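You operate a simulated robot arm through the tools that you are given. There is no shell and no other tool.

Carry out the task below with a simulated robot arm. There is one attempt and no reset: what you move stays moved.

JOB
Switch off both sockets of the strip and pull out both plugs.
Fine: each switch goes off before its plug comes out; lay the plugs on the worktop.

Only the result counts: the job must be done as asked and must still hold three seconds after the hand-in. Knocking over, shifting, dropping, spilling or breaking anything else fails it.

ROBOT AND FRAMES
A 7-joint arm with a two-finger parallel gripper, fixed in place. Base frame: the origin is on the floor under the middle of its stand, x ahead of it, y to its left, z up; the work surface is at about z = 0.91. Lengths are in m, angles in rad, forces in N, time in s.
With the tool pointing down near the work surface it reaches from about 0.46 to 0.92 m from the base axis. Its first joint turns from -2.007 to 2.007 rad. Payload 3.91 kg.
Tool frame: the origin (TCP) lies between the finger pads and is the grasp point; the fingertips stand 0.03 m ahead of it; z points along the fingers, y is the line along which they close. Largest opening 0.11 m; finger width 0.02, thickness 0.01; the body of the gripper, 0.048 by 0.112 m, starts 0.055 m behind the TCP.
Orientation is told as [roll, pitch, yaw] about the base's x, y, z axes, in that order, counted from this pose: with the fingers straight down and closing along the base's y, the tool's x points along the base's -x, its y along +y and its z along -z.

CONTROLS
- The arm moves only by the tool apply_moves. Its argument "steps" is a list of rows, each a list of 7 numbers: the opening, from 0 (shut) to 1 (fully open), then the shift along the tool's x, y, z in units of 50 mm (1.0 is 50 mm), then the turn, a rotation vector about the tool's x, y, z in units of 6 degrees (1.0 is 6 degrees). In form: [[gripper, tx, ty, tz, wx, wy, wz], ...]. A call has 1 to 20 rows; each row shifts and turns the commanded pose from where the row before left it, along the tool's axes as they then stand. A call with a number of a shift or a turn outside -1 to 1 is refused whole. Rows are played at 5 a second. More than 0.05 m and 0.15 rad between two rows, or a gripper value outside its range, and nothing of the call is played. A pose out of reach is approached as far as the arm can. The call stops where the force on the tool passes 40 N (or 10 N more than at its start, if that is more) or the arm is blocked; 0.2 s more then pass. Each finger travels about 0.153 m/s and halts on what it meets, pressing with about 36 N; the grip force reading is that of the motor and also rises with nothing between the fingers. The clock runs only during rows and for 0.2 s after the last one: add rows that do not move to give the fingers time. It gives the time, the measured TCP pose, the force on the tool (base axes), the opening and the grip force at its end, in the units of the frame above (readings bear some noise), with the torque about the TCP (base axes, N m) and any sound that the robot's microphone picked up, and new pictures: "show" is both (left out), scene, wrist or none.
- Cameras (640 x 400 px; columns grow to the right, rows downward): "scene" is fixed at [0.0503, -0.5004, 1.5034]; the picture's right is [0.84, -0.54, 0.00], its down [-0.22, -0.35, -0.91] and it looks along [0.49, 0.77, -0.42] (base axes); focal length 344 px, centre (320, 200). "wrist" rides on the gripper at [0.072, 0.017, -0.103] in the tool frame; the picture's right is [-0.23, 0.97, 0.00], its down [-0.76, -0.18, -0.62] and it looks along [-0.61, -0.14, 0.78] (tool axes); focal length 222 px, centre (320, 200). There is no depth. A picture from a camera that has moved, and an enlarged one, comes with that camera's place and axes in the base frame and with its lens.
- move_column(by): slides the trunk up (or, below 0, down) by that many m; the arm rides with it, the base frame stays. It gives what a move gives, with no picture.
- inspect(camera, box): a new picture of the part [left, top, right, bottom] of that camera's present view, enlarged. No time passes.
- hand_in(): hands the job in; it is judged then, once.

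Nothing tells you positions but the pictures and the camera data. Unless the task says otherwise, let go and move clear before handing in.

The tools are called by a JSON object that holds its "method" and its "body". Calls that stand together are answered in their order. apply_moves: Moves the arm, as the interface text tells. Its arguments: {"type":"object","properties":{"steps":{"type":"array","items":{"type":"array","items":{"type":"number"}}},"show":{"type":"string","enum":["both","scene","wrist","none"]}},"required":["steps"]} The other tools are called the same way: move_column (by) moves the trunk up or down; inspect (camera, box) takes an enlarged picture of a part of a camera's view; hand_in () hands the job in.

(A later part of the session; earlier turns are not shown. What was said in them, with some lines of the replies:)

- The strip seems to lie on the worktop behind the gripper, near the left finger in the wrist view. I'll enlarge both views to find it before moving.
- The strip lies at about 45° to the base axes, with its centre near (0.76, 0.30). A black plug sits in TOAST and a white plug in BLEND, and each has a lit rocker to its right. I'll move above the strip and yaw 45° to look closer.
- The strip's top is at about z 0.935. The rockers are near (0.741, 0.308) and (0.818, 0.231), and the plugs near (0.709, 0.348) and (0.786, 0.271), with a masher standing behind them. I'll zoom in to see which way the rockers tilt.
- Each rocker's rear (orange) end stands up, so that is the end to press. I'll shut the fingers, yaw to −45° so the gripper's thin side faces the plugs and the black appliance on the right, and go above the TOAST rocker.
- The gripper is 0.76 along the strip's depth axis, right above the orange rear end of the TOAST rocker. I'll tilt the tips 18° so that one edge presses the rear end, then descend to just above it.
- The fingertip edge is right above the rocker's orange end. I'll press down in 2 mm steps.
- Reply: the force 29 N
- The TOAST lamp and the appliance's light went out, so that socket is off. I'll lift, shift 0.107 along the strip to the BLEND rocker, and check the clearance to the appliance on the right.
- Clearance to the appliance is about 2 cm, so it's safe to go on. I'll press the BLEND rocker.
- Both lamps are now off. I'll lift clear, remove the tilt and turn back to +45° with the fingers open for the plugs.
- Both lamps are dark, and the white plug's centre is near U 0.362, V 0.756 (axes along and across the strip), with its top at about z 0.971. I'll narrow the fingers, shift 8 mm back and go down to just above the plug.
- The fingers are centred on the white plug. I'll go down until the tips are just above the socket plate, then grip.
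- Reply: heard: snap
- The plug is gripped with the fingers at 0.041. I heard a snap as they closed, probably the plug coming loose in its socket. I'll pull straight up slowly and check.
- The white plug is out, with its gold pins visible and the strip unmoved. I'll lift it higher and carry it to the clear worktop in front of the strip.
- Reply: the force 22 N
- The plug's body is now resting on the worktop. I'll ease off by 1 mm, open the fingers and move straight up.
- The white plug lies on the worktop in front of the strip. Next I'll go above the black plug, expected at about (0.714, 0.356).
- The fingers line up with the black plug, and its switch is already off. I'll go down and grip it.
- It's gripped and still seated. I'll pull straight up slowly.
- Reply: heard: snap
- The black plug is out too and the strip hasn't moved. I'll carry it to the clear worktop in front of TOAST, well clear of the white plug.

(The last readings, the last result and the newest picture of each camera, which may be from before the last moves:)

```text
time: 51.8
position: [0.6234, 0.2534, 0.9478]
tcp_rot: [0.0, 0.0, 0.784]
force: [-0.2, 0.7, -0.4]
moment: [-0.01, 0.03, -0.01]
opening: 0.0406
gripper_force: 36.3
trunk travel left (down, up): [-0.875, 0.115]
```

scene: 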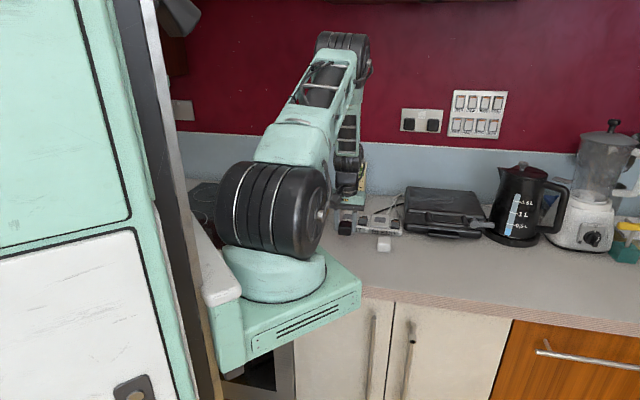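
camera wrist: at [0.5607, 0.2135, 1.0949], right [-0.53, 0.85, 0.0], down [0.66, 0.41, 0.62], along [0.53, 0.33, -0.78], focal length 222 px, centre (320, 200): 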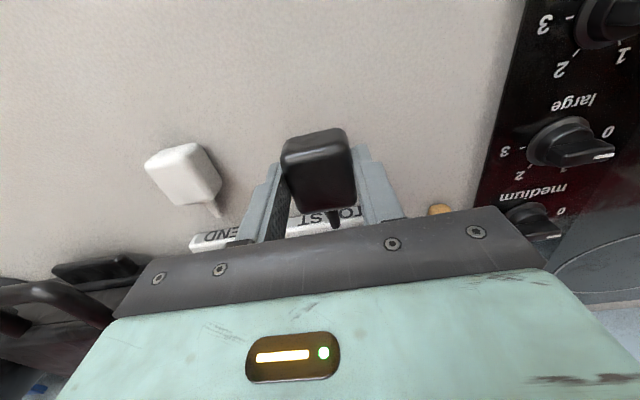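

{"method": "apply_moves", "body": {"steps": [[0.1, 0, 0, 0.02, 0, 0, 0], [0.1, 0, 0, 0.02, 0, 0, 0], [0.1, 0, 0, 0, 0, 0, 0]], "show": "none"}}

```text
time: 52.6
position: [0.6245, 0.2528, 0.9479]
tcp_rot: [0.0, -0.002, 0.785]
force: [-4.1, -3.0, 25.8]
moment: [-0.29, 0.33, -0.01]
opening: 0.041
gripper_force: 35.9
trunk travel left (down, up): [-0.875, 0.115]
```

The plug has touched the worktop, at about 26 N. I'll ease off, release and move straight up.

{"method": "apply_moves", "body": {"steps": [[0.1, 0, 0, -0.02, 0, 0, 0], [0.42, 0, 0, 0, 0, 0, 0], [0.55, 0, 0, 0, 0, 0, 0], [0.6, 0, 0, 0, 0, 0, 0], [0.6, 0, 0, -0.2, 0, 0, 0], [0.6, 0, 0, -0.6, 0, 0, 0], [0.6, 0, 0, -0.8, 0, 0, 0], [0.6, 0, 0, -0.8, 0, 0, 0], [0.6, 0, 0, -0.8, 0, 0, 0], [0.6, 0, 0, -0.8, 0, 0, 0], [0.6, 0, 0, 0, 0, 0, 0]]}}

{"method": "inspect", "body": {"camera": "scene", "box": [320, 170, 420, 260]}}

{"method": "inspect", "body": {"camera": "wrist", "box": [180, 40, 480, 220]}}

```text
time: 55.0
position: [0.6231, 0.2514, 1.1473]
tcp_rot: [-0.001, 0.0, 0.788]
force: [-0.3, 0.0, -0.5]
moment: [0.01, -0.02, 0.0]
opening: 0.066
gripper_force: 0.0
trunk travel left (down, up): [-0.875, 0.115]
camera wrist: at [0.5605, 0.2139, 1.2509], right [-0.53, 0.85, 0.0], down [0.66, 0.41, 0.62], along [0.53, 0.33, -0.78], focal length 222 px, centre (320, 200)
```

scene: 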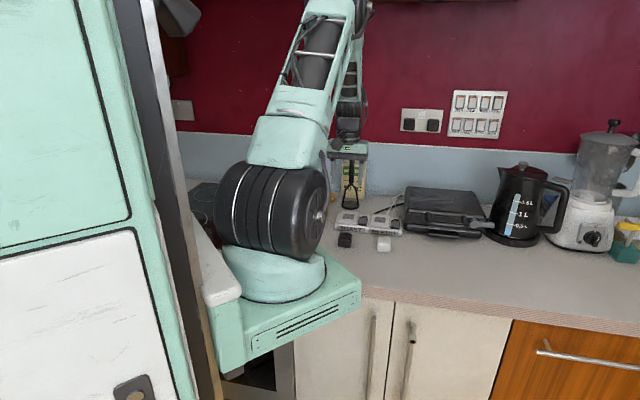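
wrist: 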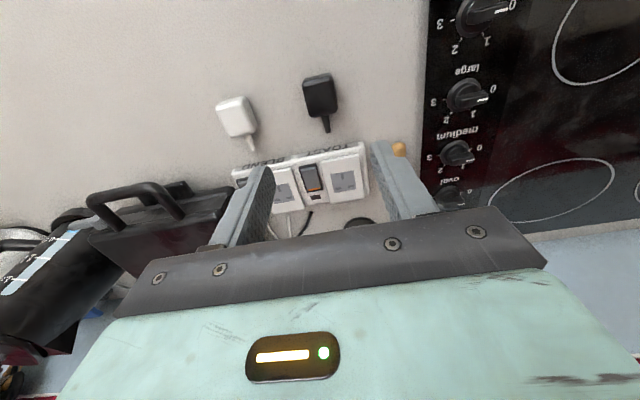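

```text
4.44 times, centred on (370, 215) of scene
camera zoom: at [0.0503, -0.5004, 1.5034], right [0.84, -0.54, 0.0], down [-0.22, -0.35, -0.91], along [0.49, 0.77, -0.42], focal length 1530 px, centre (98, 133)
```

zoom: 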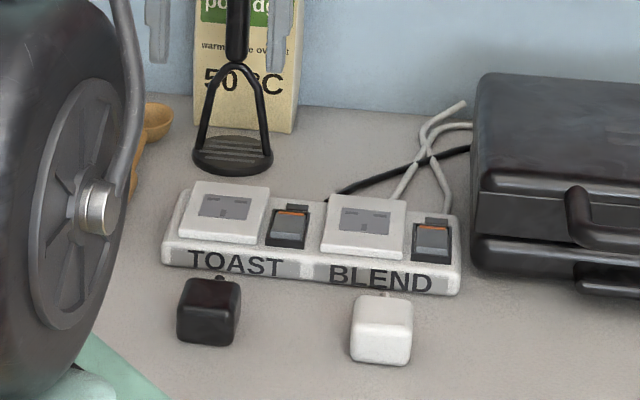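

```text
2.13 times, centred on (330, 130) of wrist
camera zoom: at [0.5605, 0.2139, 1.2509], right [-0.53, 0.85, 0.0], down [0.66, 0.41, 0.62], along [0.53, 0.33, -0.78], focal length 474 px, centre (299, 349)
```

zoom: 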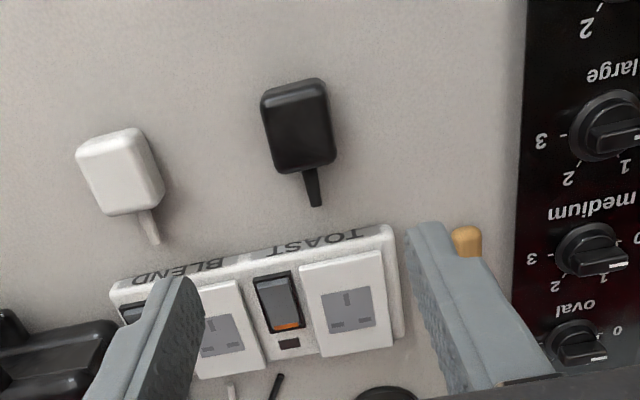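

Both rockers are off with their lamps dark. Both plugs lie on the worktop in front of the strip, the strip, masher and other items haven't moved, and the arm is clear. I'm handing in.

{"method": "hand_in", "body": {}}

```text
The job is handed in.
```

Both sockets on the strip are switched off, and both plugs are out and lying on the worktop in front of it. The job is handed in; I haven't seen how it was judged.

- **Order:** both switches went off before either plug was pulled. Both lamps went dark, and so did the light on the black appliance.
- **White plug:** I heard a snap as the fingers closed on it, after its switch was off. It had probably come loose from its socket then, because it lifted out easily. The black plug made the same sound as I pulled it out.
- **Surroundings:** in the last pictures the strip was where it started, and the masher, porridge box and black appliance looked undisturbed. The arm was clear of everything at hand-in.
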